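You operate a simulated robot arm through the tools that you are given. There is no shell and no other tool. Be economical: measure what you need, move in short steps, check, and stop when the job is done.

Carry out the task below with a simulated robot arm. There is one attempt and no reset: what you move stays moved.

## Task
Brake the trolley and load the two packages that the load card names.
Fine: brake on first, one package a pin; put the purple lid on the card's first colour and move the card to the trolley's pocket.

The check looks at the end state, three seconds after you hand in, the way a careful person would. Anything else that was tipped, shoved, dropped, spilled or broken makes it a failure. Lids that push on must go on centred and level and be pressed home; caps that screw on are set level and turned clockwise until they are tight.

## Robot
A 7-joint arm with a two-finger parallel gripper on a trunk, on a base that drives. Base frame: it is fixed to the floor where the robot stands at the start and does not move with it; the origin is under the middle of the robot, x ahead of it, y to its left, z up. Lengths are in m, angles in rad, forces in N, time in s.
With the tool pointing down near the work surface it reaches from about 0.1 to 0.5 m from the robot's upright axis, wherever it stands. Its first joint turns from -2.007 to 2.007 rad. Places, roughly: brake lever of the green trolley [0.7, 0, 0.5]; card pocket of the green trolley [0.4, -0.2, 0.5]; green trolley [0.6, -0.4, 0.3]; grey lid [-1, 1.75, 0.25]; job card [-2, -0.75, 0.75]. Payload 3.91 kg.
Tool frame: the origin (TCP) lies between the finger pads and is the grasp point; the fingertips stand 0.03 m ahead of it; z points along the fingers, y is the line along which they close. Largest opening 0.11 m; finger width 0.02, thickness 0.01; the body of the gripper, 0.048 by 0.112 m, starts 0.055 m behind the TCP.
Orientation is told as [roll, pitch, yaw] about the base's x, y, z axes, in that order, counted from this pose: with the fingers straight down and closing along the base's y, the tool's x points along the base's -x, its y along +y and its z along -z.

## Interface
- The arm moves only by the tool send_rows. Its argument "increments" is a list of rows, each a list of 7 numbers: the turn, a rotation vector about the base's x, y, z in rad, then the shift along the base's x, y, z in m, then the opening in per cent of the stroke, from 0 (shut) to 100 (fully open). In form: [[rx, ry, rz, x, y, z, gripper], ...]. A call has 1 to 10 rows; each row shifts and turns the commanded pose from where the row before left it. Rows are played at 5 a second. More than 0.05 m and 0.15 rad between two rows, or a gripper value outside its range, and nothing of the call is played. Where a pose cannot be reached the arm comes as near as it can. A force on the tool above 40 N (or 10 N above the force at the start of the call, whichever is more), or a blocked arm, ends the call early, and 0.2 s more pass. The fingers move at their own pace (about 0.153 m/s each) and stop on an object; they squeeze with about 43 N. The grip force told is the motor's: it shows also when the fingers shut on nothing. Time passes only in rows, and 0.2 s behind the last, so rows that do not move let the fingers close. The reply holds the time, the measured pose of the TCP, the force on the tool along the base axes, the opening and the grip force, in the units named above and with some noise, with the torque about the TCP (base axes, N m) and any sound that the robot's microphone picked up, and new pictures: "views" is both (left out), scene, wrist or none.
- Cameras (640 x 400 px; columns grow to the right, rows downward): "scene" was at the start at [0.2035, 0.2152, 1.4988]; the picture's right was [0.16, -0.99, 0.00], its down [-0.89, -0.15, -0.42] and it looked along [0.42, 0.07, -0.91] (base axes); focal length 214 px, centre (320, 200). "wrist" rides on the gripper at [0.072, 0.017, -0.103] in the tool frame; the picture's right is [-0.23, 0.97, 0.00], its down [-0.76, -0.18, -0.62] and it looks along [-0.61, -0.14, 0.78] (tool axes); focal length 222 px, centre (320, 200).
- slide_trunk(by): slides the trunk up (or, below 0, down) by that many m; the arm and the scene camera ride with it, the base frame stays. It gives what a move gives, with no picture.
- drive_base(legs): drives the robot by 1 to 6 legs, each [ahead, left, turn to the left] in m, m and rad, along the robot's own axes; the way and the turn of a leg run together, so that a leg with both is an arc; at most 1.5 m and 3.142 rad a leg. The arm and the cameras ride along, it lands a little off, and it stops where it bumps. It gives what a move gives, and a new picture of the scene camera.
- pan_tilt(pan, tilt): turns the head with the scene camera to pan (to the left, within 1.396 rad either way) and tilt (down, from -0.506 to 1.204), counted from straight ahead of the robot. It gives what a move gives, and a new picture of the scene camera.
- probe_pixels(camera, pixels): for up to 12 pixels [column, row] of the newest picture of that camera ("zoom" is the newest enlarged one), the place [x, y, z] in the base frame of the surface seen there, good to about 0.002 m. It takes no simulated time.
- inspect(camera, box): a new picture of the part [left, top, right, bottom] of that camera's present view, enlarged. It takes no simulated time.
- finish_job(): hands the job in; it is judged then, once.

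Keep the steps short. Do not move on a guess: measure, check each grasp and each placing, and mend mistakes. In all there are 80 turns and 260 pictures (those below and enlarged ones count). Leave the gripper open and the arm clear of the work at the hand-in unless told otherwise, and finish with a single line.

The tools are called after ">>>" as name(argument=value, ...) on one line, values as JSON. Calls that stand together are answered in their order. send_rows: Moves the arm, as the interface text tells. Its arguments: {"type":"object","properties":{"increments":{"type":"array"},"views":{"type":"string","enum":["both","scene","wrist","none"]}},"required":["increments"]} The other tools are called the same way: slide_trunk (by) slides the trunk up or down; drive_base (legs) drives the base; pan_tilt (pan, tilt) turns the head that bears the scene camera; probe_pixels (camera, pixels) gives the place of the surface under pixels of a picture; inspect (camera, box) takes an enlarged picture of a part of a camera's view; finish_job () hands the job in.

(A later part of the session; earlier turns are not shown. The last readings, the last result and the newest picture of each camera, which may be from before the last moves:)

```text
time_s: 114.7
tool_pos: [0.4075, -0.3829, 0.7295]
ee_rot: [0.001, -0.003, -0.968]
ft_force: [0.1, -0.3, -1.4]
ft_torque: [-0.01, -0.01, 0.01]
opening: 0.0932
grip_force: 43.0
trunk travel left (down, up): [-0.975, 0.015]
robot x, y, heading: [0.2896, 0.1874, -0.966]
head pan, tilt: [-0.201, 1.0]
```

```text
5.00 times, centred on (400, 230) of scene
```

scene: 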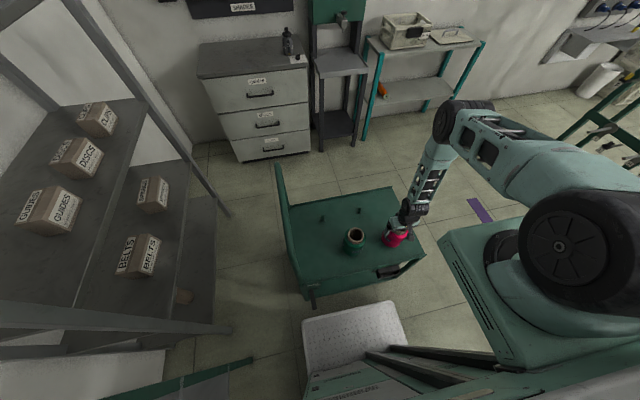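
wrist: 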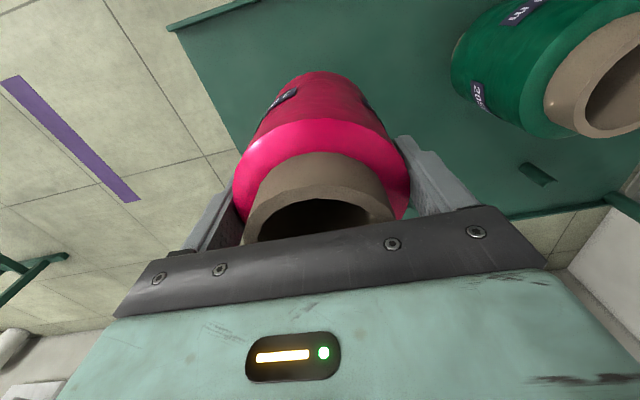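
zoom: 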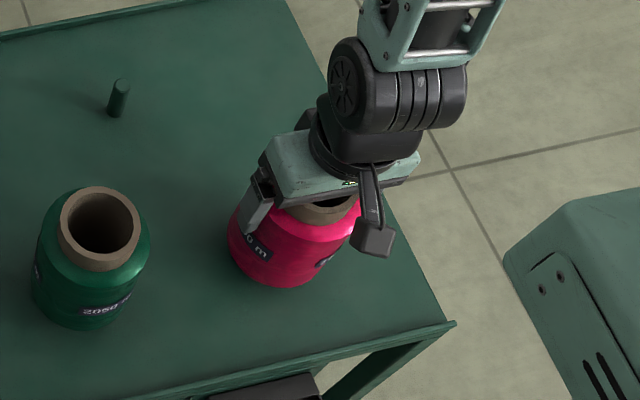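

Near contact. I'll open, lift away, and check both spools.

>>> send_rows(increments=[[0, 0, 0, 0, 0, -0.001, 0], [0, 0, 0, 0, 0, 0, 100], [0, 0, 0, 0, 0, 0, 100], [0, 0, 0, 0, 0, 0.03, 100], [0, 0, 0, 0, 0, 0.045, 100], [0, 0, 0, 0, 0, 0.045, 100], [0, 0, 0, 0, 0, 0.045, 100], [0, 0, 0, 0, 0, 0.045, 100], [0, 0, 0, 0.015, 0.03, 0.03, 100], [0, 0, 0, 0.015, 0.03, 0.03, 100]])

>>> inspect(camera="scene", box=[340, 200, 440, 280])

>>> probe_pixels(camera="zoom", pixels=[[73, 190], [135, 200], [108, 172], [98, 222], [102, 198]])

```text
time_s: 116.9
tool_pos: [0.4374, -0.3246, 0.9995]
ee_rot: [0.001, -0.003, -0.968]
ft_force: [0.3, -1.0, 0.8]
ft_torque: [0.02, -0.01, -0.02]
opening: 0.1101
grip_force: 0.0
trunk travel left (down, up): [-0.975, 0.015]
robot x, y, heading: [0.2908, 0.1864, -0.963]
head pan, tilt: [-0.201, 1.0]
```

scene: 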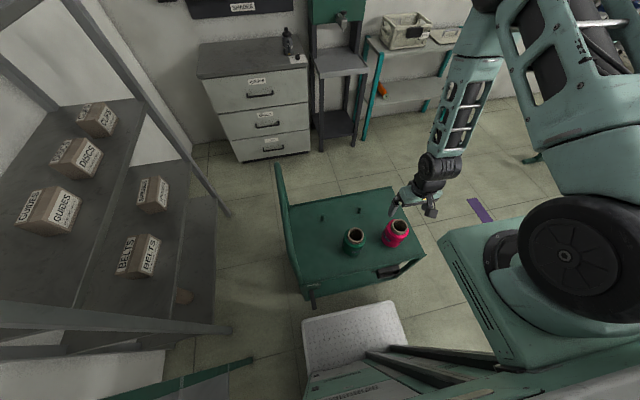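
wrist: 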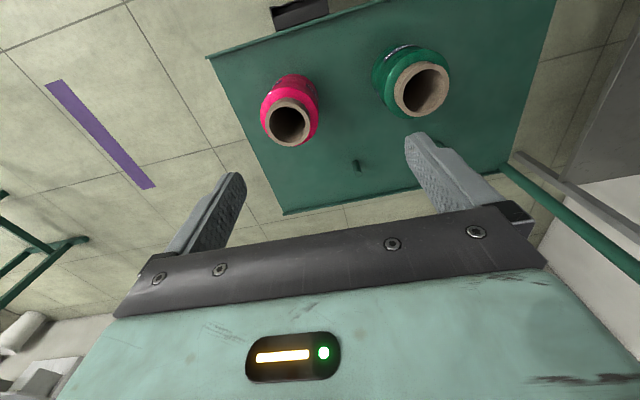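

```text
5.00 times, centred on (390, 240) of scene
```

zoom: 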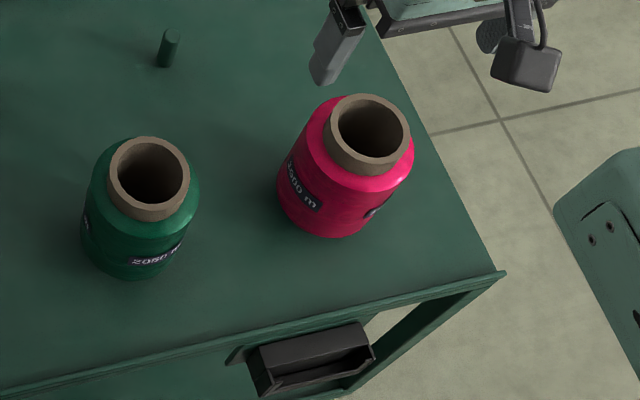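

```text
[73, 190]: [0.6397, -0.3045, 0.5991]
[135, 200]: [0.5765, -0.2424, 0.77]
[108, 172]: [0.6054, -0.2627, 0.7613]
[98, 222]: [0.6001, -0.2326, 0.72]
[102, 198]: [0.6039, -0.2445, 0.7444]
```

Both spools stand on their pins. Next the purple lid on the top shelf: raise the arm high, back away from the trolley, turn towards the shelf.

>>> send_rows(increments=[[0, 0, 0, -0.008, 0.012, 0.045, 100], [0, 0, 0, -0.008, 0.012, 0.045, 100], [0, 0, 0, -0.008, 0.012, 0.045, 100], [0, 0, 0, -0.008, 0.012, 0.045, 100], [0, 0, 0, -0.008, 0.012, 0.045, 100], [0, 0, 0, -0.008, 0.012, 0.045, 100], [0, 0, 0, -0.008, 0.012, 0.045, 100], [0, 0, 0, 0, 0, 0.04, 100]], views="none")

>>> drive_base(legs=[[-0.2, 0, 0], [0, 0, 1.96], [0.12, 0, 0]])

>>> pan_tilt(pan=-0.3, tilt=0.9)

```text
time_s: 118.7
tool_pos: [0.4103, -0.3043, 1.3482]
ee_rot: [0.001, -0.003, -0.966]
ft_force: [0.5, 0.5, 0.3]
ft_torque: [0.02, -0.05, 0.0]
opening: 0.1101
grip_force: 0.1
out of reach, approached as far as the arm can: row 3, 4, 5, 6
trunk travel left (down, up): [-0.975, 0.015]
robot x, y, heading: [0.2927, 0.1853, -0.968]
head pan, tilt: [-0.201, 1.0]
```

```text
time_s: 125.8
tool_pos: [0.6548, 0.7473, 1.3478]
ee_rot: [0.001, -0.006, 0.998]
ft_force: [0.4, -0.3, 0.1]
ft_torque: [0.02, 0.01, -0.06]
opening: 0.1099
grip_force: 0.1
trunk travel left (down, up): [-0.975, 0.015]
robot x, y, heading: [0.247, 0.4503, 0.995]
head pan, tilt: [-0.201, 1.0]
```

scene: 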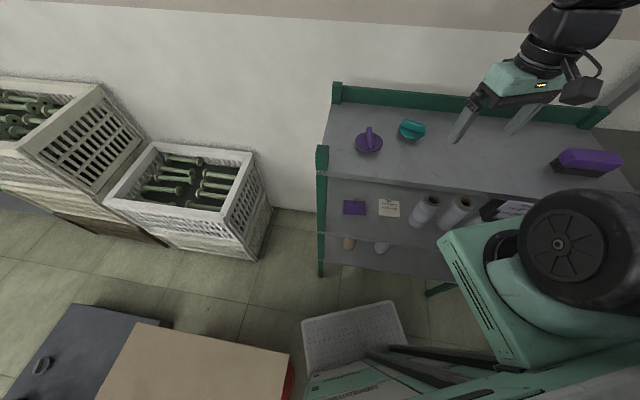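

```text
time_s: 126.5
tool_pos: [0.6544, 0.7489, 1.3488]
ee_rot: [0.001, -0.002, 0.999]
ft_force: [0.5, -0.4, 0.3]
ft_torque: [0.01, 0.01, 0.0]
opening: 0.1099
grip_force: 0.0
trunk travel left (down, up): [-0.975, 0.015]
robot x, y, heading: [0.2447, 0.4556, 1.0]
head pan, tilt: [-0.3, 0.901]
```

scene: 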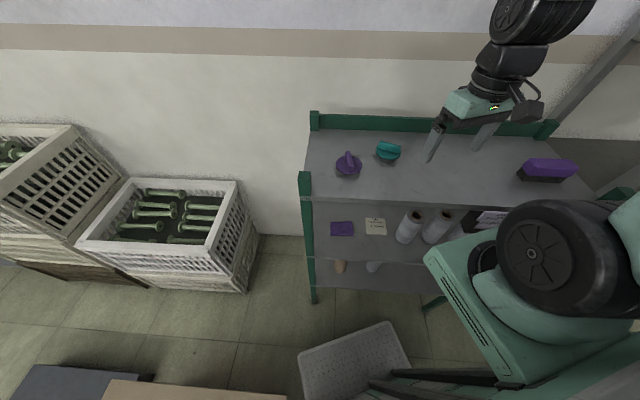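

Purple lid is at (348,163). I'll zoom and measure its disc and fin.

>>> inspect(camera="scene", box=[325, 140, 405, 190])

>>> probe_pixels(camera="zoom", pixels=[[185, 100], [175, 130], [195, 170], [190, 135], [95, 180], [280, 190], [180, 235], [250, 150], [110, 155], [185, 270], [300, 250], [500, 130]])

```text
8.00 times, centred on (365, 165) of scene
```

zoom: 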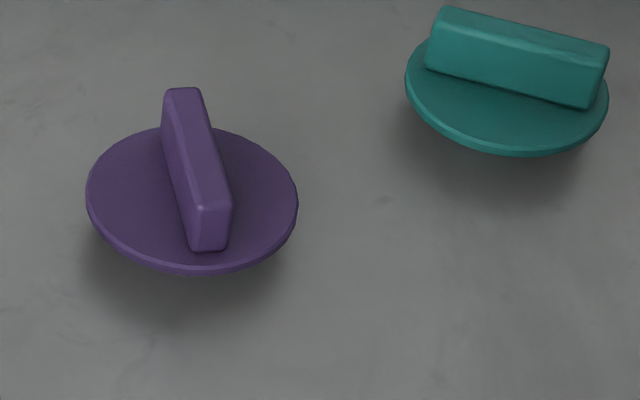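

```text
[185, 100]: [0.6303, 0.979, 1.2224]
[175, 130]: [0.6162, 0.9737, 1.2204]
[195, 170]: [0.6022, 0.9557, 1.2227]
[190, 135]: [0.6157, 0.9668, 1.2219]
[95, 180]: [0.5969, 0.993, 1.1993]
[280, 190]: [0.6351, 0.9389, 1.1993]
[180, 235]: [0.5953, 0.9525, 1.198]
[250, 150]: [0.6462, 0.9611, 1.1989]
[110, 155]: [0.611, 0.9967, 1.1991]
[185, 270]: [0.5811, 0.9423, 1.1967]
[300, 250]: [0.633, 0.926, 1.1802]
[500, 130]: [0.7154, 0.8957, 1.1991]
```

Disc top z 1.199, fin top 1.2225, fin along ≈40°. I'll move above the lid and turn the tool −0.3 rad so that the fingers close across the fin, then measure with the wrist camera.

>>> send_rows(increments=[[0, 0, -0.05, -0.008, 0.043, 0, 100], [0, 0, -0.05, -0.008, 0.043, 0, 100], [0, 0, -0.05, -0.008, 0.043, 0, 100], [0, 0, -0.05, -0.008, 0.043, 0, 100], [0, 0, -0.05, -0.008, 0.041, 0, 100], [0, 0, -0.05, 0, 0, -0.02, 100], [0, 0, 0, 0, 0, 0, 100]])

>>> inspect(camera="wrist", box=[240, 40, 400, 180])

```text
time_s: 128.1
tool_pos: [0.6154, 0.9623, 1.3283]
ee_rot: [0.003, -0.002, 0.7]
ft_force: [0.5, -0.5, -0.5]
ft_torque: [-0.02, 0.0, 0.0]
opening: 0.1101
grip_force: 0.0
trunk travel left (down, up): [-0.975, 0.015]
robot x, y, heading: [0.2436, 0.4544, 0.999]
head pan, tilt: [-0.3, 0.901]
```

scene: 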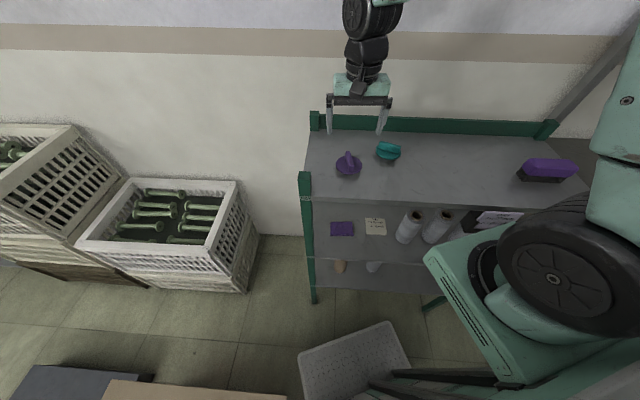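
wrist: 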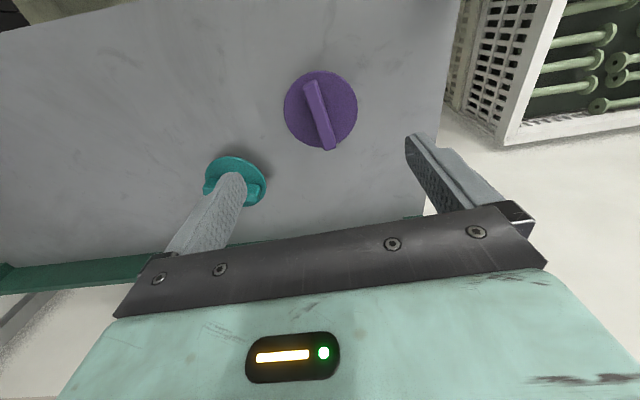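

```text
2.86 times, centred on (320, 110) of wrist
```

zoom: 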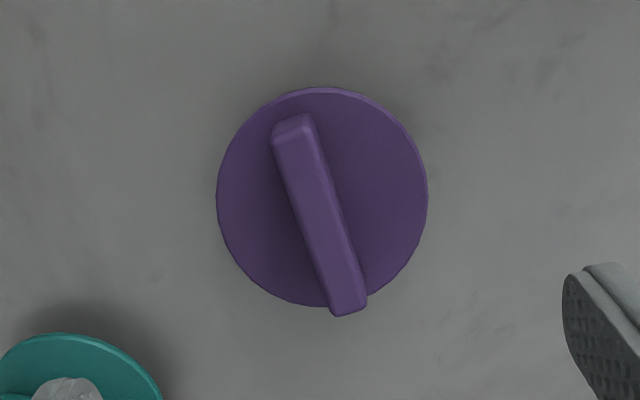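

I'll probe the disc edge and the fin in this zoom.

>>> probe_pixels(camera="zoom", pixels=[[222, 195], [423, 195], [330, 92], [290, 298], [250, 120], [395, 275], [392, 125], [243, 268], [295, 125], [345, 305], [303, 190], [335, 190]])

>>> probe_pixels(camera="wrist", pixels=[[208, 178], [262, 190], [235, 160], [240, 205]])

```text
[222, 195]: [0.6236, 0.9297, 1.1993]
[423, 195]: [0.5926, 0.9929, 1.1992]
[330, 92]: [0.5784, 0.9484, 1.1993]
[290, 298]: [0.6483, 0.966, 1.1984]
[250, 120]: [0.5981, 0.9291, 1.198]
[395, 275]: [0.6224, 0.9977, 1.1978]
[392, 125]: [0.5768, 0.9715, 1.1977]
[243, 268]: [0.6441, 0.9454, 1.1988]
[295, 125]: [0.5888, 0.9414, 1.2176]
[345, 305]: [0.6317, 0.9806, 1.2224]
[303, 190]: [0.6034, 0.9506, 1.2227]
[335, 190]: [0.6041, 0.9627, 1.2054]
```

```text
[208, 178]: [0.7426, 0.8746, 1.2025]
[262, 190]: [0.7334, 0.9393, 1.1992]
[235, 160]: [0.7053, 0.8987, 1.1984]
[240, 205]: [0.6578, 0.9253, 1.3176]
```

Lid centre (0.6105, 0.960), radius 0.036; fin at ~42°. I'll align, narrow the opening, and descend.

>>> send_rows(increments=[[0, 0, 0.04, -0.005, -0.002, -0.02, 60], [0, 0, 0, 0, 0, -0.03, 60], [0, 0, 0, 0, 0, -0.03, 60], [0, 0, 0, 0, 0, -0.013, 60], [0, 0, 0, 0, 0, 0, 60]])

>>> inspect(camera="scene", box=[310, 110, 420, 190])

```text
time_s: 129.3
tool_pos: [0.6113, 0.9608, 1.234]
ee_rot: [0.003, -0.001, 0.741]
ft_force: [-0.2, 0.4, 1.3]
ft_torque: [-0.02, 0.01, 0.01]
opening: 0.0661
grip_force: 0.1
trunk travel left (down, up): [-0.975, 0.015]
robot x, y, heading: [0.2467, 0.449, 0.997]
head pan, tilt: [-0.3, 0.901]
```

scene: 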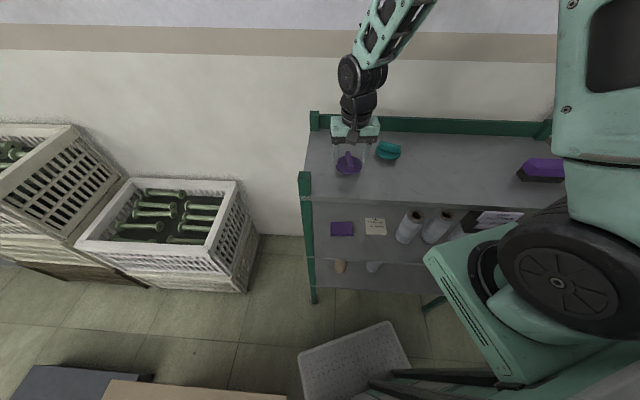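
wrist: 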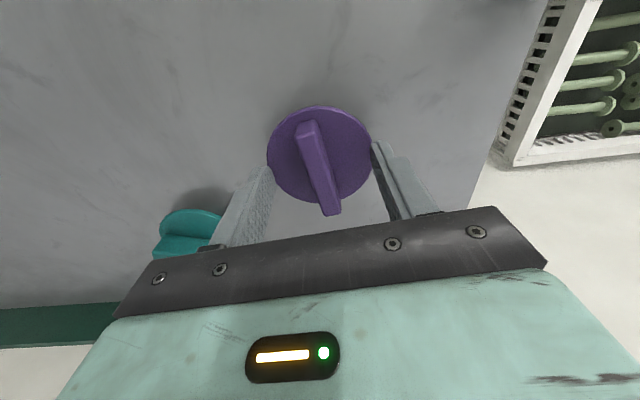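

```text
5.00 times, centred on (365, 150) of scene
```

zoom: 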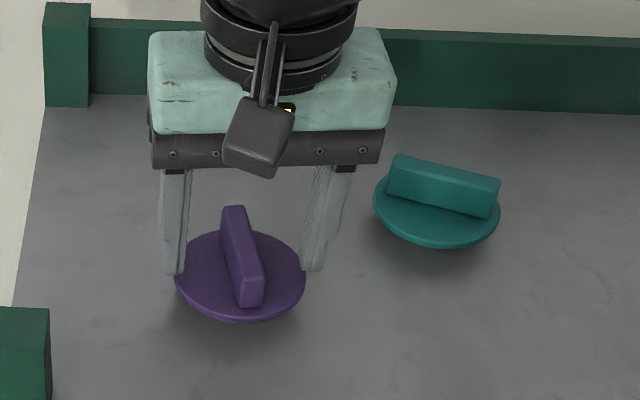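

Fingertips straddle the fin just above the disc. Closing, then lifting a little.

>>> send_rows(increments=[[0, 0, 0, 0, 0, -0.001, 30], [0, 0, 0, 0, 0, 0, 0], [0, 0, 0, 0, 0, 0, 0], [0, 0, 0, 0, 0, 0, 0]], views="none")

>>> send_rows(increments=[[0, 0, 0, 0, 0, 0.02, 0], [0, 0, 0, 0, 0, 0.04, 0]])

>>> inspect(camera="scene", box=[310, 90, 420, 170])

```text
time_s: 130.3
tool_pos: [0.6098, 0.96, 1.2332]
ee_rot: [0.003, -0.002, 0.741]
ft_force: [0.0, -1.1, -0.2]
ft_torque: [0.0, 0.03, -0.03]
opening: 0.0126
grip_force: 42.7
trunk travel left (down, up): [-0.975, 0.015]
robot x, y, heading: [0.2444, 0.4453, 1.0]
head pan, tilt: [-0.3, 0.901]
```

```text
time_s: 130.9
tool_pos: [0.6086, 0.961, 1.2946]
ee_rot: [0.001, -0.002, 0.741]
ft_force: [-0.6, 0.7, -0.8]
ft_torque: [-0.02, -0.01, 0.01]
opening: 0.0124
grip_force: 43.1
trunk travel left (down, up): [-0.975, 0.015]
robot x, y, heading: [0.2404, 0.4524, 0.999]
head pan, tilt: [-0.3, 0.901]
```

scene: 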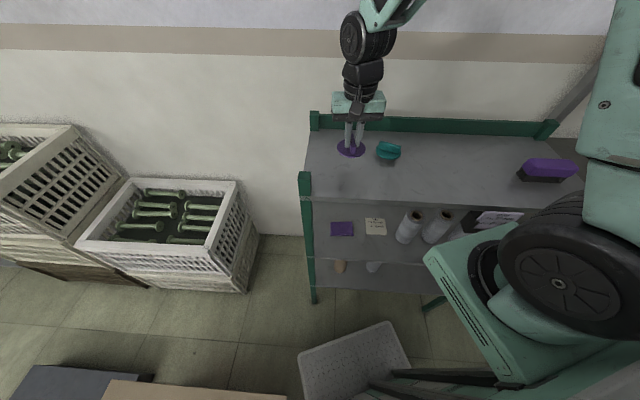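
wrist: 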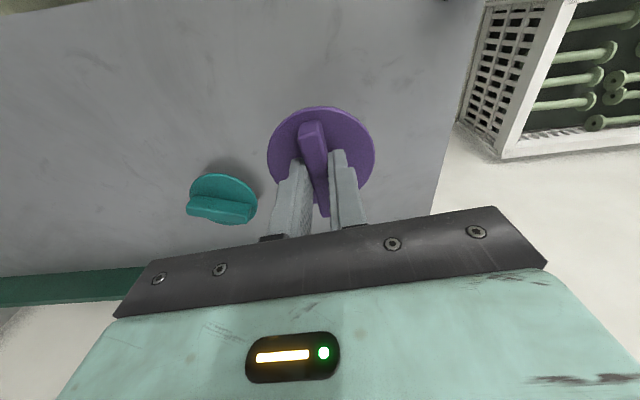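

```text
5.00 times, centred on (365, 130) of scene
```

zoom: 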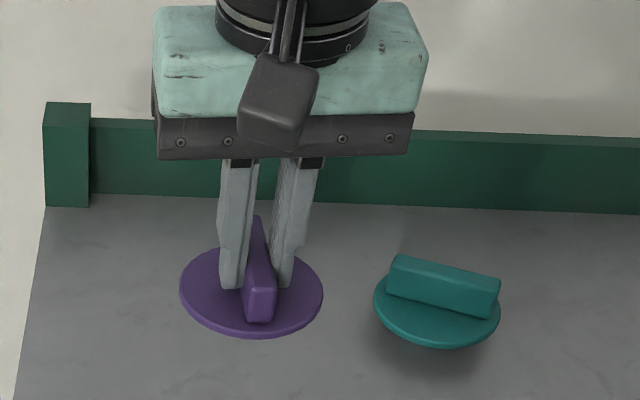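

The lid is held by its fin. I'll check its centre and level relative to the TCP.

>>> inspect(camera="wrist", box=[250, 90, 400, 230])

>>> probe_pixels(camera="wrist", pixels=[[270, 148], [371, 146], [322, 110], [280, 125], [360, 125], [364, 175], [278, 173], [345, 115], [298, 113], [370, 160]])

```text
2.86 times, centred on (325, 160) of wrist
```

zoom: 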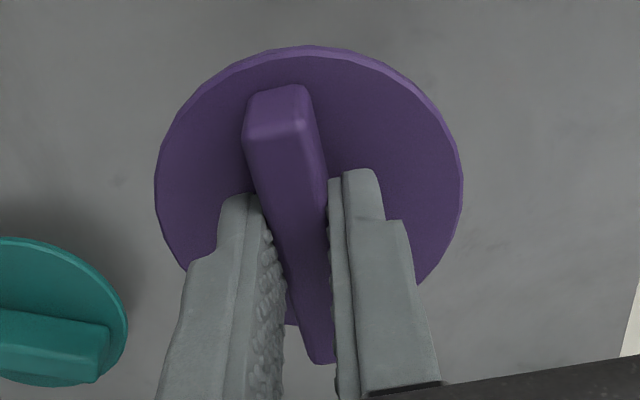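

```text
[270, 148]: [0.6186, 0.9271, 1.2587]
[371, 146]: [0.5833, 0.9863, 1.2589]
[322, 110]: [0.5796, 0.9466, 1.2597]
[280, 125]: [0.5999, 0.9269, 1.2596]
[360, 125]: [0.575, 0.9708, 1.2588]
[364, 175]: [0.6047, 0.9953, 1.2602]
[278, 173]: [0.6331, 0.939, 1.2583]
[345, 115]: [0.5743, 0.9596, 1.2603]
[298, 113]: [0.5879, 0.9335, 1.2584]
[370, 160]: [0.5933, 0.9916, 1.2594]
```

The lid is level and centred under the TCP. Raise, retract, and drive back to the trolley.

>>> send_rows(increments=[[0, 0, 0, 0, 0, 0.03, 0], [0, 0, 0, 0.007, -0.03, 0.025, 0], [0, 0, 0, 0.008, -0.037, 0, 0], [0, 0, 0, 0.008, -0.037, 0, 0], [0, 0, 0, 0.008, -0.037, 0, 0], [0, 0, 0, 0.008, -0.037, 0, 0], [0, 0, 0, 0.007, -0.034, 0, 0]], views="none")

>>> drive_base(legs=[[-0.12, 0, 0], [0, 0, -1.95], [0.18, 0, 0]])

>>> pan_tilt(pan=-0.1, tilt=1.05)

```text
time_s: 132.5
tool_pos: [0.6567, 0.7472, 1.3493]
ee_rot: [0.001, -0.004, 0.741]
ft_force: [-0.5, -0.2, -0.4]
ft_torque: [-0.05, -0.02, 0.01]
opening: 0.0122
grip_force: 43.0
trunk travel left (down, up): [-0.975, 0.015]
robot x, y, heading: [0.2457, 0.4545, 0.999]
head pan, tilt: [-0.3, 0.901]
```

```text
time_s: 136.7
tool_pos: [0.5891, 0.0421, 1.349]
ee_rot: [0.003, -0.005, -0.442]
ft_force: [-0.8, -0.4, 0.4]
ft_torque: [0.04, -0.04, 0.03]
opening: 0.0123
grip_force: 43.3
trunk travel left (down, up): [-0.975, 0.015]
robot x, y, heading: [0.1617, 0.3132, -0.186]
head pan, tilt: [-0.3, 0.901]
stopped in leg 2: the robot was blocked; the commanded pose is now the measured one
```

scene: 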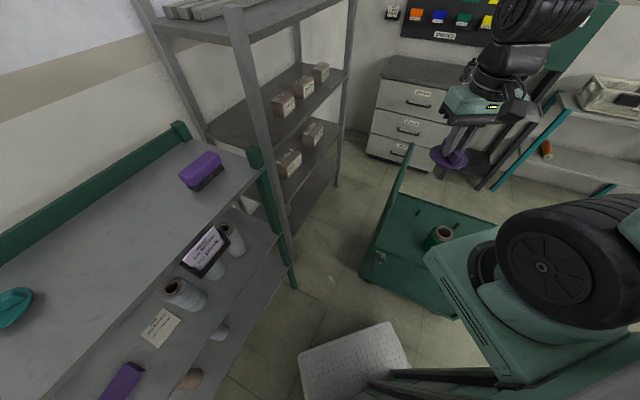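

```text
time_s: 137.4
tool_pos: [0.5891, 0.0428, 1.3492]
ee_rot: [0.001, -0.003, -0.443]
ft_force: [-0.1, -0.1, 0.3]
ft_torque: [-0.01, -0.01, 0.01]
opening: 0.0122
grip_force: 42.9
trunk travel left (down, up): [-0.975, 0.015]
robot x, y, heading: [0.1622, 0.3095, -0.188]
head pan, tilt: [-0.099, 1.051]
```

scene: 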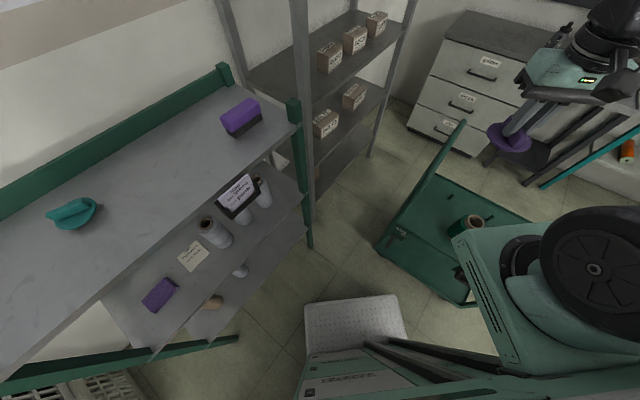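

The base was blocked mid-turn at heading -0.19. I'll look to see what it touched (probably the table behind-left).

>>> pan_tilt(pan=1.396, tilt=1.0)

>>> pan_tilt(pan=-0.9, tilt=0.5)

```text
time_s: 139.0
tool_pos: [0.5891, 0.0429, 1.3499]
ee_rot: [0.002, -0.002, -0.444]
ft_force: [-0.5, 0.2, -0.6]
ft_torque: [0.02, 0.05, 0.02]
opening: 0.0127
grip_force: 43.0
trunk travel left (down, up): [-0.975, 0.015]
robot x, y, heading: [0.1582, 0.3131, -0.179]
head pan, tilt: [1.396, 1.0]
```

scene: 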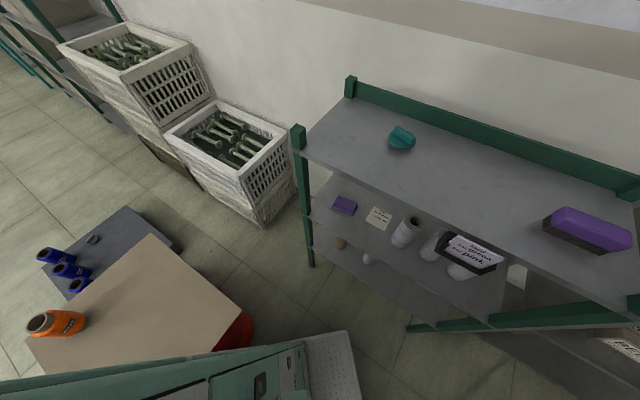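

```text
time_s: 141.1
tool_pos: [0.5896, 0.0421, 1.3491]
ee_rot: [0.001, -0.001, -0.443]
ft_force: [-0.3, -0.1, -0.4]
ft_torque: [-0.03, 0.01, -0.03]
opening: 0.0123
grip_force: 42.6
trunk travel left (down, up): [-0.975, 0.015]
robot x, y, heading: [0.1607, 0.3099, -0.185]
head pan, tilt: [-0.901, 0.499]
```

scene: 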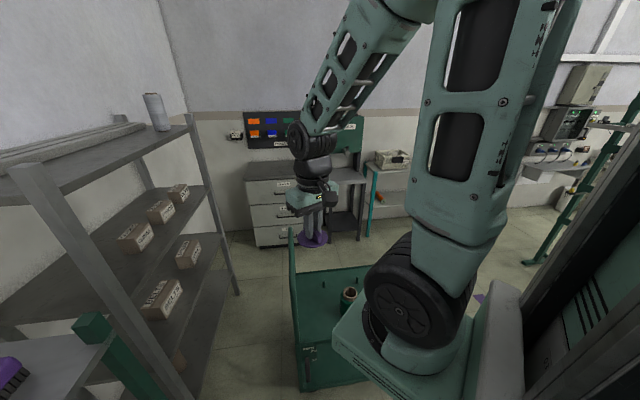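

Checking whether the table has shifted (near-right corner was at (0.051,0.779), orange spool at (-0.575,0.957)).

>>> pan_tilt(pan=1.396, tilt=1.0)

>>> probe_pixels(camera="scene", pixels=[[251, 315], [150, 238], [240, 335], [213, 350], [30, 340], [60, 322], [130, 300], [200, 375], [330, 345], [290, 355], [120, 370]])

```text
time_s: 143.3
tool_pos: [0.5898, 0.0429, 1.3503]
ee_rot: [0.001, -0.002, -0.443]
ft_force: [-0.4, 0.2, 0.2]
ft_torque: [-0.02, 0.0, -0.01]
opening: 0.0124
grip_force: 42.9
trunk travel left (down, up): [-0.975, 0.015]
robot x, y, heading: [0.1589, 0.3097, -0.185]
head pan, tilt: [1.396, 1.0]
```

scene: 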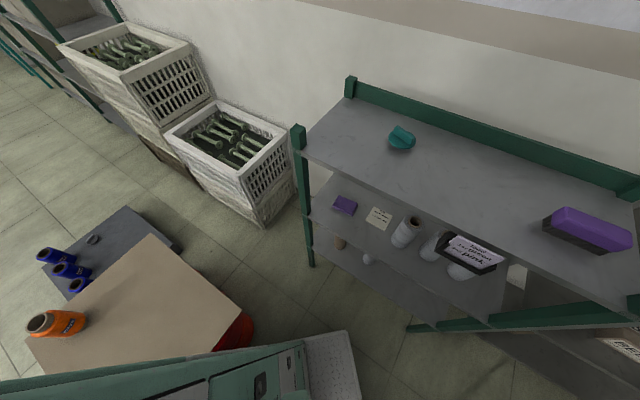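

```text
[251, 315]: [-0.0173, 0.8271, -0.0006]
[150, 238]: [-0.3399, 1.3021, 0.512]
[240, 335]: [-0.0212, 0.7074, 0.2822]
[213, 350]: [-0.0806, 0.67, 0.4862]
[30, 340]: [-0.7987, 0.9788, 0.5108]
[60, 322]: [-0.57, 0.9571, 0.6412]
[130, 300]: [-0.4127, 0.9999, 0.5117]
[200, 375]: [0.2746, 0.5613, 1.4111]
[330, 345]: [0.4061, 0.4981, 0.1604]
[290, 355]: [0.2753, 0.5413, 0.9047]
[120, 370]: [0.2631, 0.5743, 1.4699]
```

The table has not moved; the base's rear-left corner just met the bucket beneath it. I'll ease away diagonally, finish the turn, and settle at the trolley.

>>> drive_base(legs=[[0.074, -0.068, 0], [0, 0, -0.757], [0.07, 0.033, 0]])

>>> pan_tilt(pan=-0.1, tilt=1.05)

>>> inspect(camera="scene", box=[310, 160, 470, 260])

```text
time_s: 147.1
tool_pos: [0.4154, -0.2957, 1.3495]
ee_rot: [0.001, -0.004, -1.2]
ft_force: [-0.4, 0.4, 0.1]
ft_torque: [-0.02, -0.02, 0.03]
opening: 0.0125
grip_force: 43.5
trunk travel left (down, up): [-0.975, 0.015]
robot x, y, heading: [0.2864, 0.1987, -0.942]
head pan, tilt: [1.396, 1.0]
```

scene: 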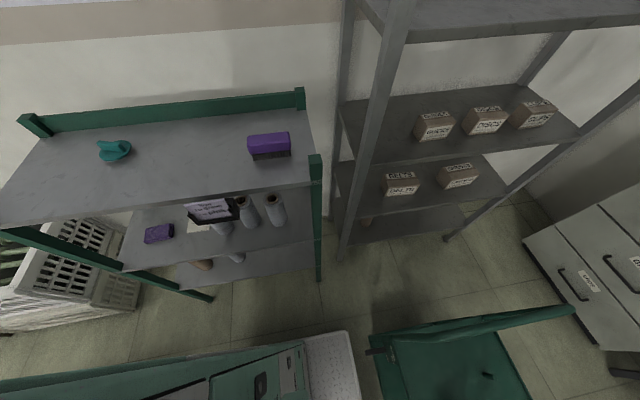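

```text
time_s: 148.7
tool_pos: [0.4147, -0.2962, 1.3495]
ee_rot: [0.002, -0.002, -1.2]
ft_force: [0.3, -0.3, 0.3]
ft_torque: [-0.04, 0.0, -0.01]
opening: 0.0123
grip_force: 43.0
trunk travel left (down, up): [-0.975, 0.015]
robot x, y, heading: [0.2859, 0.1925, -0.938]
head pan, tilt: [-0.099, 1.051]
```

scene: 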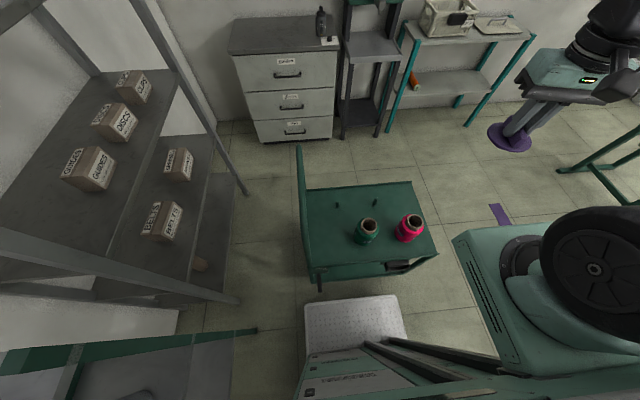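

```text
4.00 times, centred on (390, 210) of scene
```

zoom: 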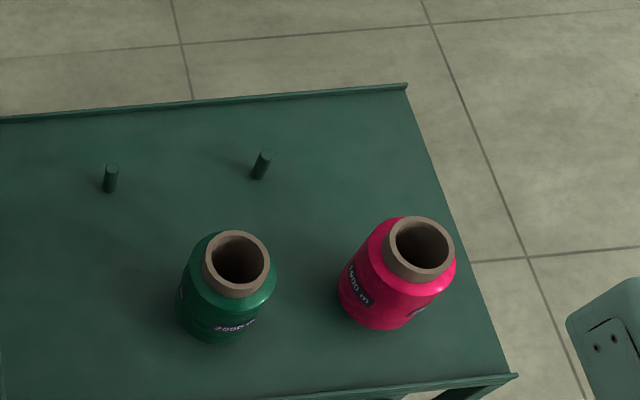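

Spools still stand. I'll measure the green rim precisely.

>>> inspect(camera="scene", box=[352, 212, 384, 236])

>>> probe_pixels(camera="zoom", pixels=[[185, 180], [480, 180], [330, 95], [330, 300], [230, 120], [430, 120], [220, 260], [440, 260]])

```text
16.00 times, centred on (368, 224) of scene
```

zoom: 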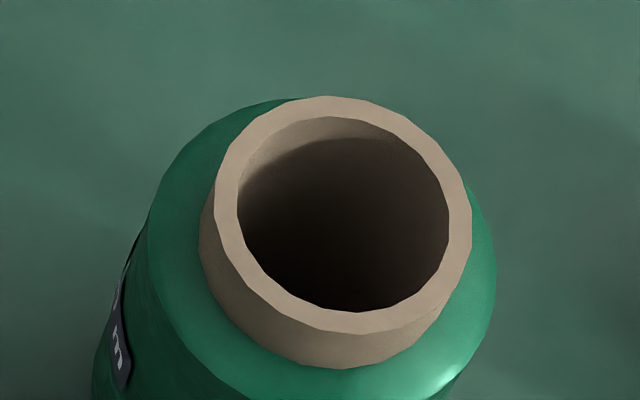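

```text
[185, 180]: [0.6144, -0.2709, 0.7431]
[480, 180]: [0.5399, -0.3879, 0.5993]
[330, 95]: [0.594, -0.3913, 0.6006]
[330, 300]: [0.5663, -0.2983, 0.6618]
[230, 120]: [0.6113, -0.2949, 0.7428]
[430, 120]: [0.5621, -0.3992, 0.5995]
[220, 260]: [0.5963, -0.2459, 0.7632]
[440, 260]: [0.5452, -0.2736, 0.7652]
```

>>> probe_pixels(camera="zoom", pixels=[[227, 205], [460, 205], [335, 107], [355, 322], [260, 130], [425, 285], [440, 155], [255, 280], [290, 112], [400, 310], [400, 125], [228, 180]])

```text
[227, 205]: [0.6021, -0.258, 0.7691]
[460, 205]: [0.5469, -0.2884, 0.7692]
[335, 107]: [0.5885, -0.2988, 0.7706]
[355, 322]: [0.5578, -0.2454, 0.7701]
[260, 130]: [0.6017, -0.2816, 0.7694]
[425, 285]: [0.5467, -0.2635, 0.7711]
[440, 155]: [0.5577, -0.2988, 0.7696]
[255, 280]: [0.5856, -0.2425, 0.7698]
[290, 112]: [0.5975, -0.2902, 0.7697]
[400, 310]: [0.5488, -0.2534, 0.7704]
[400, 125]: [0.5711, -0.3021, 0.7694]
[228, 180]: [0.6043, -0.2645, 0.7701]
```

Green rim is level at z 0.770, centre (0.5734,-0.272). I'll bring the lid above it and lower.

>>> send_rows(increments=[[0, 0, 0, 0.04, 0.006, 0, 0], [0, 0, 0, 0.04, 0.006, 0, 0], [0, 0, 0, 0.04, 0.006, 0, 0], [0, 0, 0, 0.0387, 0.006, 0, 0], [0, 0, 0, 0, 0, -0.048, 0], [0, 0, 0, 0, 0, -0.048, 0], [0, 0, 0, 0, 0, -0.048, 0], [0, 0, 0, 0, 0, -0.048, 0], [0, 0, 0, 0, 0, -0.048, 0], [0, 0, 0, 0, 0, -0.048, 0]], views="none")

>>> send_rows(increments=[[0, 0, 0, 0, 0, -0.048, 0], [0, 0, 0, 0, 0, -0.048, 0], [0, 0, 0, 0, 0, -0.048, 0], [0, 0, 0, 0, 0, -0.048, 0], [0, 0, 0, 0, 0, 0, 0]])

>>> inspect(camera="wrist", box=[230, 80, 410, 230])

>>> inspect(camera="scene", box=[330, 180, 410, 240])

```text
time_s: 150.9
tool_pos: [0.5745, -0.2726, 1.0626]
ee_rot: [0.0, -0.003, -1.201]
ft_force: [-0.3, 1.1, 0.4]
ft_torque: [-0.03, -0.03, -0.02]
opening: 0.0124
grip_force: 43.1
trunk travel left (down, up): [-0.975, 0.015]
robot x, y, heading: [0.2852, 0.1961, -0.942]
head pan, tilt: [-0.099, 1.051]
```

```text
time_s: 152.1
tool_pos: [0.5753, -0.2723, 0.8676]
ee_rot: [0.0, -0.004, -1.201]
ft_force: [0.1, -0.9, 0.1]
ft_torque: [0.01, -0.02, 0.02]
opening: 0.0125
grip_force: 43.5
trunk travel left (down, up): [-0.975, 0.015]
robot x, y, heading: [0.2891, 0.1898, -0.943]
head pan, tilt: [-0.099, 1.051]
```

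scene: 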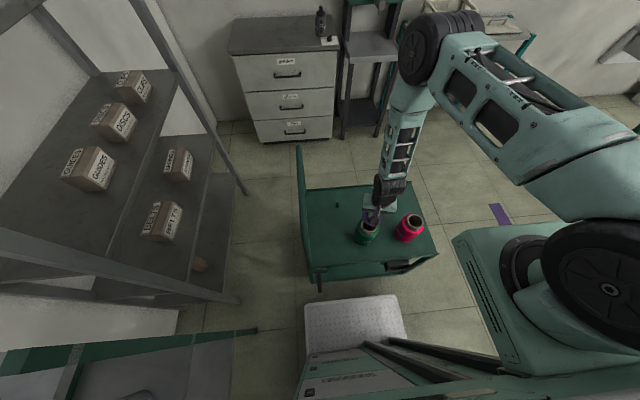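
wrist: 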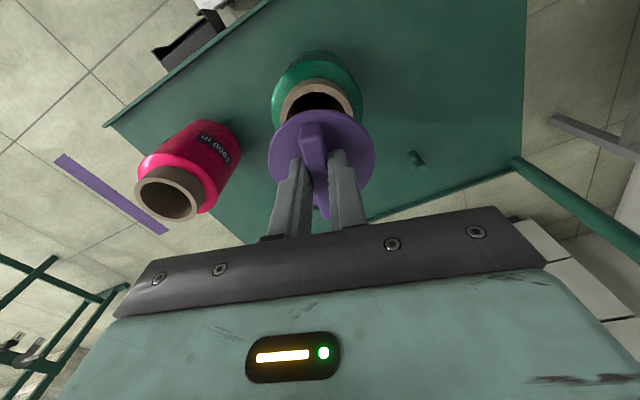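

```text
2.67 times, centred on (320, 155) of wrist
```

zoom: 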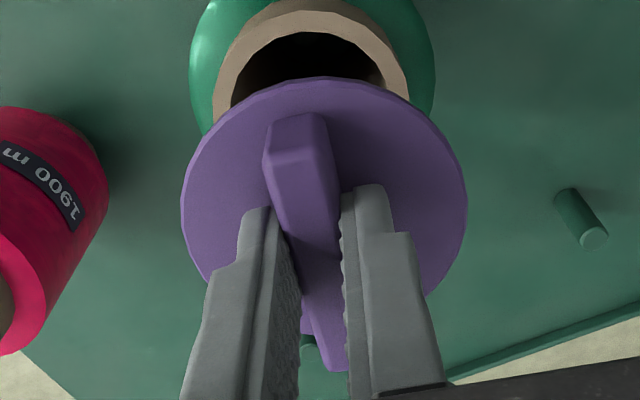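

```text
6.67 times, centred on (370, 210) of scene
```

zoom: 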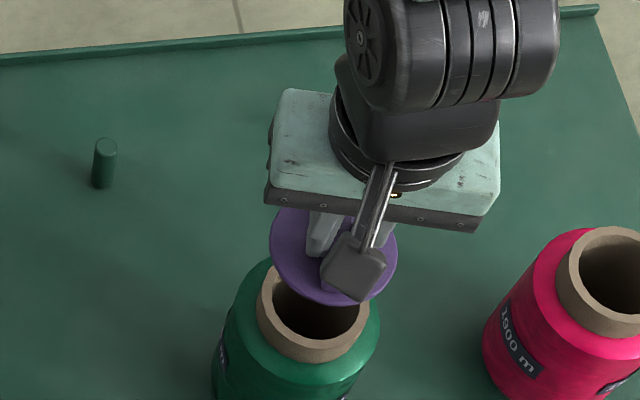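

I'll probe the lid's edge from the wrist camera to fix its centre now.

>>> probe_pixels(camera="wrist", pixels=[[270.5, 151], [373, 151], [320, 111.5], [282, 124], [363.5, 129], [278, 179], [361, 187], [300, 115], [342, 115.5], [371, 165], [272, 165]])

```text
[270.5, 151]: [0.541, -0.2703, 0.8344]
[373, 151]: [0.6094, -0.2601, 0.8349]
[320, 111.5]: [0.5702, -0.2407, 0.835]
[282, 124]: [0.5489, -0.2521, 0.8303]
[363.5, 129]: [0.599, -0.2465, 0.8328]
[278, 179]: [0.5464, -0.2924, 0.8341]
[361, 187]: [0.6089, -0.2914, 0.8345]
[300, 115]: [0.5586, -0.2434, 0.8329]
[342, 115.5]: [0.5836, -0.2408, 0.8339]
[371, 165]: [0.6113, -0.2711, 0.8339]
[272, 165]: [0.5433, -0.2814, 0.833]
```

Lid centre ≈ (0.576,-0.274) against bore (0.5734,-0.272): correct by (-2.4, +2) mm and lower until just above the rim.

>>> send_rows(increments=[[0, 0, 0, -0.0024, 0.002, -0.015, 0], [0, 0, 0, 0, 0, -0.015, 0], [0, 0, 0, 0, 0, -0.009, 0], [0, 0, 0, 0, 0, 0, 0]])

>>> inspect(camera="wrist", box=[230, 80, 410, 230])

>>> inspect(camera="scene", box=[340, 195, 400, 245])

```text
time_s: 153.1
tool_pos: [0.5739, -0.2705, 0.8302]
ee_rot: [0.002, -0.001, -1.202]
ft_force: [-0.1, 0.4, -0.9]
ft_torque: [0.0, -0.04, 0.0]
opening: 0.0121
grip_force: 43.4
trunk travel left (down, up): [-0.975, 0.015]
robot x, y, heading: [0.2879, 0.1955, -0.943]
head pan, tilt: [-0.099, 1.051]
```

scene: 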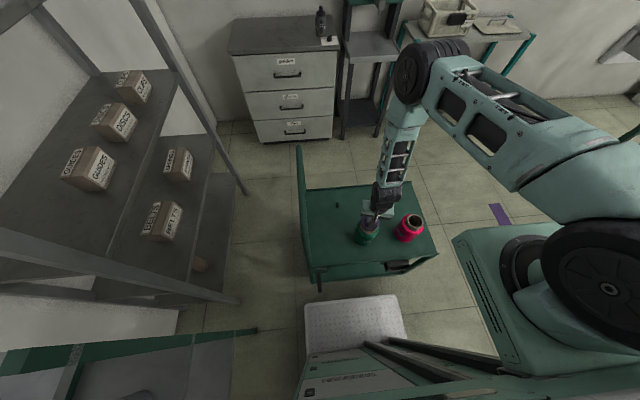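
wrist: 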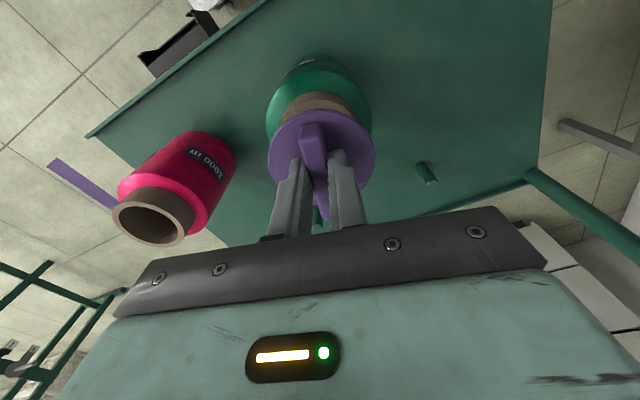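

```text
2.67 times, centred on (320, 155) of wrist
```

zoom: 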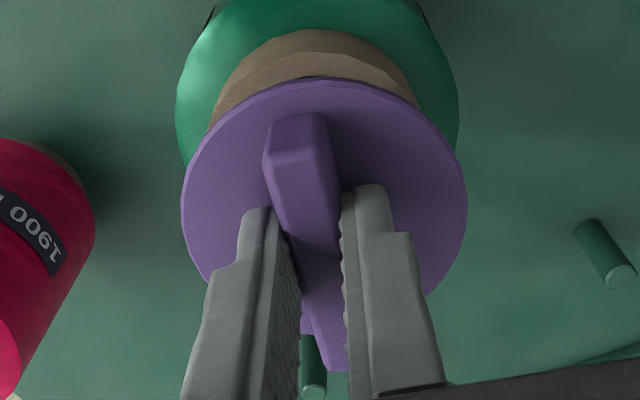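

```text
8.00 times, centred on (370, 220) of scene
```

zoom: 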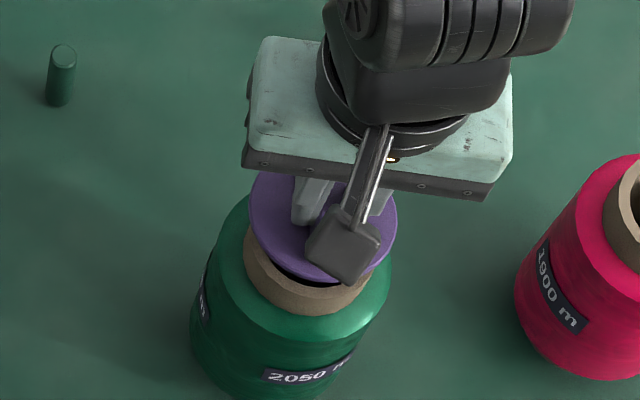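

Plug is just above the bore. Lowering 3 mm at a time, watching the force.

>>> send_rows(increments=[[0, 0, 0, 0, -0.001, -0.004, 0], [0, 0, 0, 0, 0, -0.003, 0], [0, 0, 0, 0, 0, -0.003, 0], [0, 0, 0, 0, 0, 0, 0]], views="none")

>>> inspect(camera="scene", box=[340, 195, 400, 245])

```text
time_s: 154.1
tool_pos: [0.5717, -0.2715, 0.8207]
ee_rot: [0.005, -0.003, -1.2]
ft_force: [-0.9, -0.8, -0.9]
ft_torque: [0.0, -0.02, 0.01]
opening: 0.0126
grip_force: 43.8
trunk travel left (down, up): [-0.975, 0.015]
robot x, y, heading: [0.2883, 0.1893, -0.937]
head pan, tilt: [-0.099, 1.051]
```

```text
8.00 times, centred on (370, 220) of scene
```

zoom: 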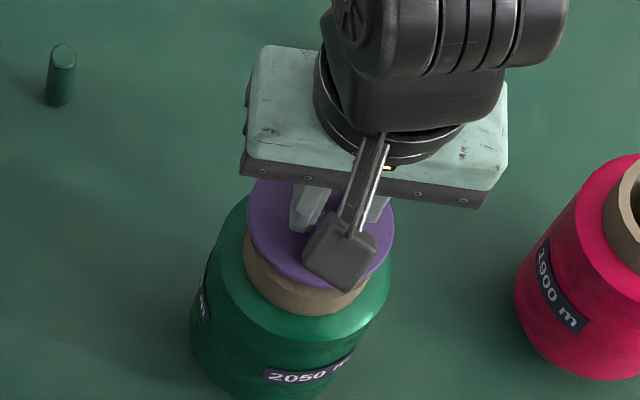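

No resistance, the plug has begun entering. Continuing down.

>>> send_rows(increments=[[0, 0, 0, 0.0005, 0, -0.003, 0], [0, 0, 0, 0, 0, -0.003, 0], [0, 0, 0, 0, 0, -0.003, 0], [0, 0, 0, 0, 0, 0, 0]], views="none")

>>> inspect(camera="scene", box=[340, 195, 400, 245])

```text
time_s: 155.1
tool_pos: [0.5728, -0.2719, 0.8114]
ee_rot: [0.003, -0.003, -1.2]
ft_force: [0.5, 0.1, 0.3]
ft_torque: [0.02, -0.01, 0.0]
opening: 0.0125
grip_force: 43.1
trunk travel left (down, up): [-0.975, 0.015]
robot x, y, heading: [0.2886, 0.1921, -0.943]
head pan, tilt: [-0.099, 1.051]
```

```text
8.00 times, centred on (370, 220) of scene
```

zoom: 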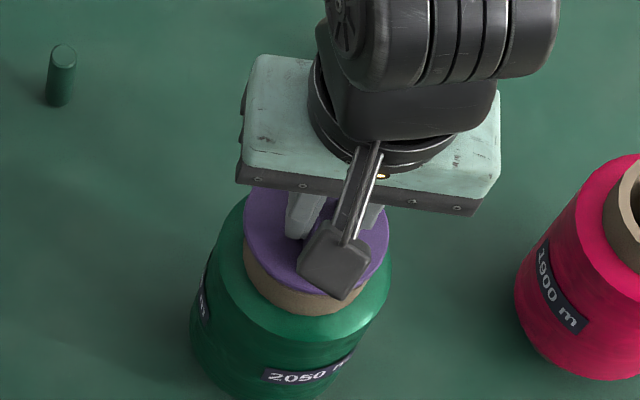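

Nearly seated. Pressing home in 1–2 mm steps.

>>> send_rows(increments=[[0, 0, 0, 0, 0, -0.002, 0], [0, 0, 0, 0, 0, -0.002, 0], [0, 0, 0, 0, 0, -0.002, 0], [0, 0, 0, 0, 0, 0, 0]], views="none")

>>> inspect(camera="wrist", box=[230, 80, 410, 230])

```text
time_s: 156.1
tool_pos: [0.5728, -0.2722, 0.8072]
ee_rot: [0.002, -0.004, -1.202]
ft_force: [-1.7, -1.7, 31.9]
ft_torque: [-0.05, 0.09, 0.02]
opening: 0.0123
grip_force: 43.2
trunk travel left (down, up): [-0.975, 0.015]
robot x, y, heading: [0.2881, 0.1902, -0.946]
head pan, tilt: [-0.099, 1.051]
```

```text
2.67 times, centred on (320, 155) of wrist
```

zoom: 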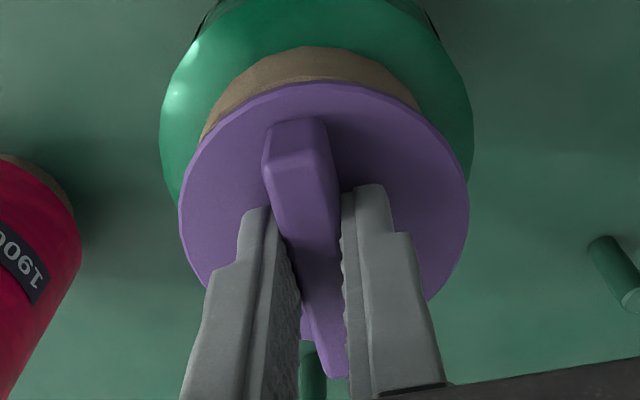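

32 N now with disc top at ~0.7735 against rim 0.770. I'll press slightly more to be sure it is home.

>>> send_rows(increments=[[0, 0, 0, 0, 0, -0.001, 0], [0, 0, 0, 0, 0, -0.001, 0], [0, 0, 0, 0, 0, 0, 0]], views="none")

>>> probe_pixels(camera="wrist", pixels=[[285, 150], [360, 150], [345, 125], [295, 125], [358, 170], [275, 160], [305, 103], [345, 103]])

```text
time_s: 156.9
tool_pos: [0.5733, -0.2723, 0.8044]
ee_rot: [0.003, -0.005, -1.201]
ft_force: [-0.7, -3.2, 38.3]
ft_torque: [-0.09, 0.12, 0.01]
opening: 0.0123
grip_force: 42.8
trunk travel left (down, up): [-0.975, 0.015]
robot x, y, heading: [0.2892, 0.1925, -0.945]
head pan, tilt: [-0.099, 1.051]
```

```text
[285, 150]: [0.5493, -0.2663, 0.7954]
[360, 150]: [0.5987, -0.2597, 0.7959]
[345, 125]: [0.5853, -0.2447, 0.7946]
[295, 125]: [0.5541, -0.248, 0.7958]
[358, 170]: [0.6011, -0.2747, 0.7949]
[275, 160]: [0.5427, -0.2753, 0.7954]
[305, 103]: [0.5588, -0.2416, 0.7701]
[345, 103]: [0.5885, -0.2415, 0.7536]
```

I'll take a fresh picture to measure the lid.

>>> send_rows(increments=[[0, 0, 0, 0, 0, 0, 0]], views="wrist")

>>> probe_pixels(camera="wrist", pixels=[[285, 150], [360, 150], [345, 125], [295, 125], [358, 170], [275, 160], [300, 98], [345, 98]])

>>> inspect(camera="scene", box=[345, 205, 395, 245])

```text
time_s: 157.3
tool_pos: [0.5722, -0.2722, 0.8049]
ee_rot: [0.0, -0.005, -1.202]
ft_force: [0.8, -2.4, 39.8]
ft_torque: [-0.15, 0.1, -0.01]
opening: 0.0124
grip_force: 42.5
trunk travel left (down, up): [-0.975, 0.015]
robot x, y, heading: [0.286, 0.1915, -0.943]
head pan, tilt: [-0.099, 1.051]
```

wrist: 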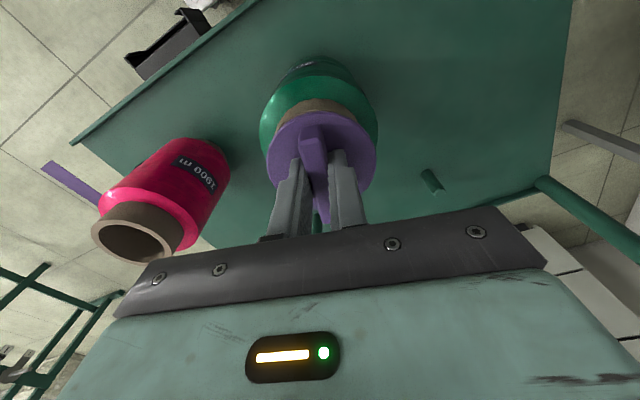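

```text
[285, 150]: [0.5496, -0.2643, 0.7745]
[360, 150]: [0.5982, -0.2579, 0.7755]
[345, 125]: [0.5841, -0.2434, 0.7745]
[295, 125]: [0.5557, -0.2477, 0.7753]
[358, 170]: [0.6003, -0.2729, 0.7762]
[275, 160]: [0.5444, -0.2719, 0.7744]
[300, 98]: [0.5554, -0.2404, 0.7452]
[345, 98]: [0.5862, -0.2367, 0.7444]
```

```text
10.00 times, centred on (370, 225) of scene
```

zoom: 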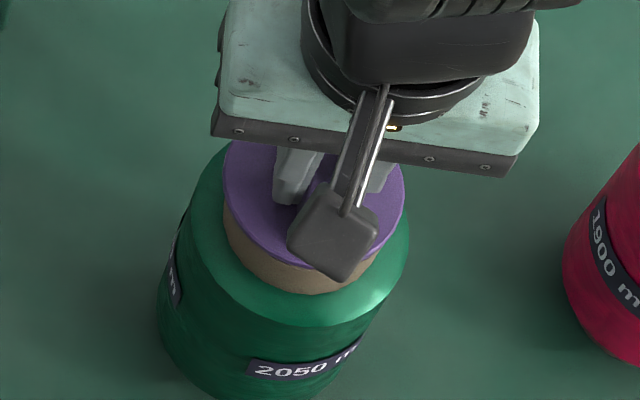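

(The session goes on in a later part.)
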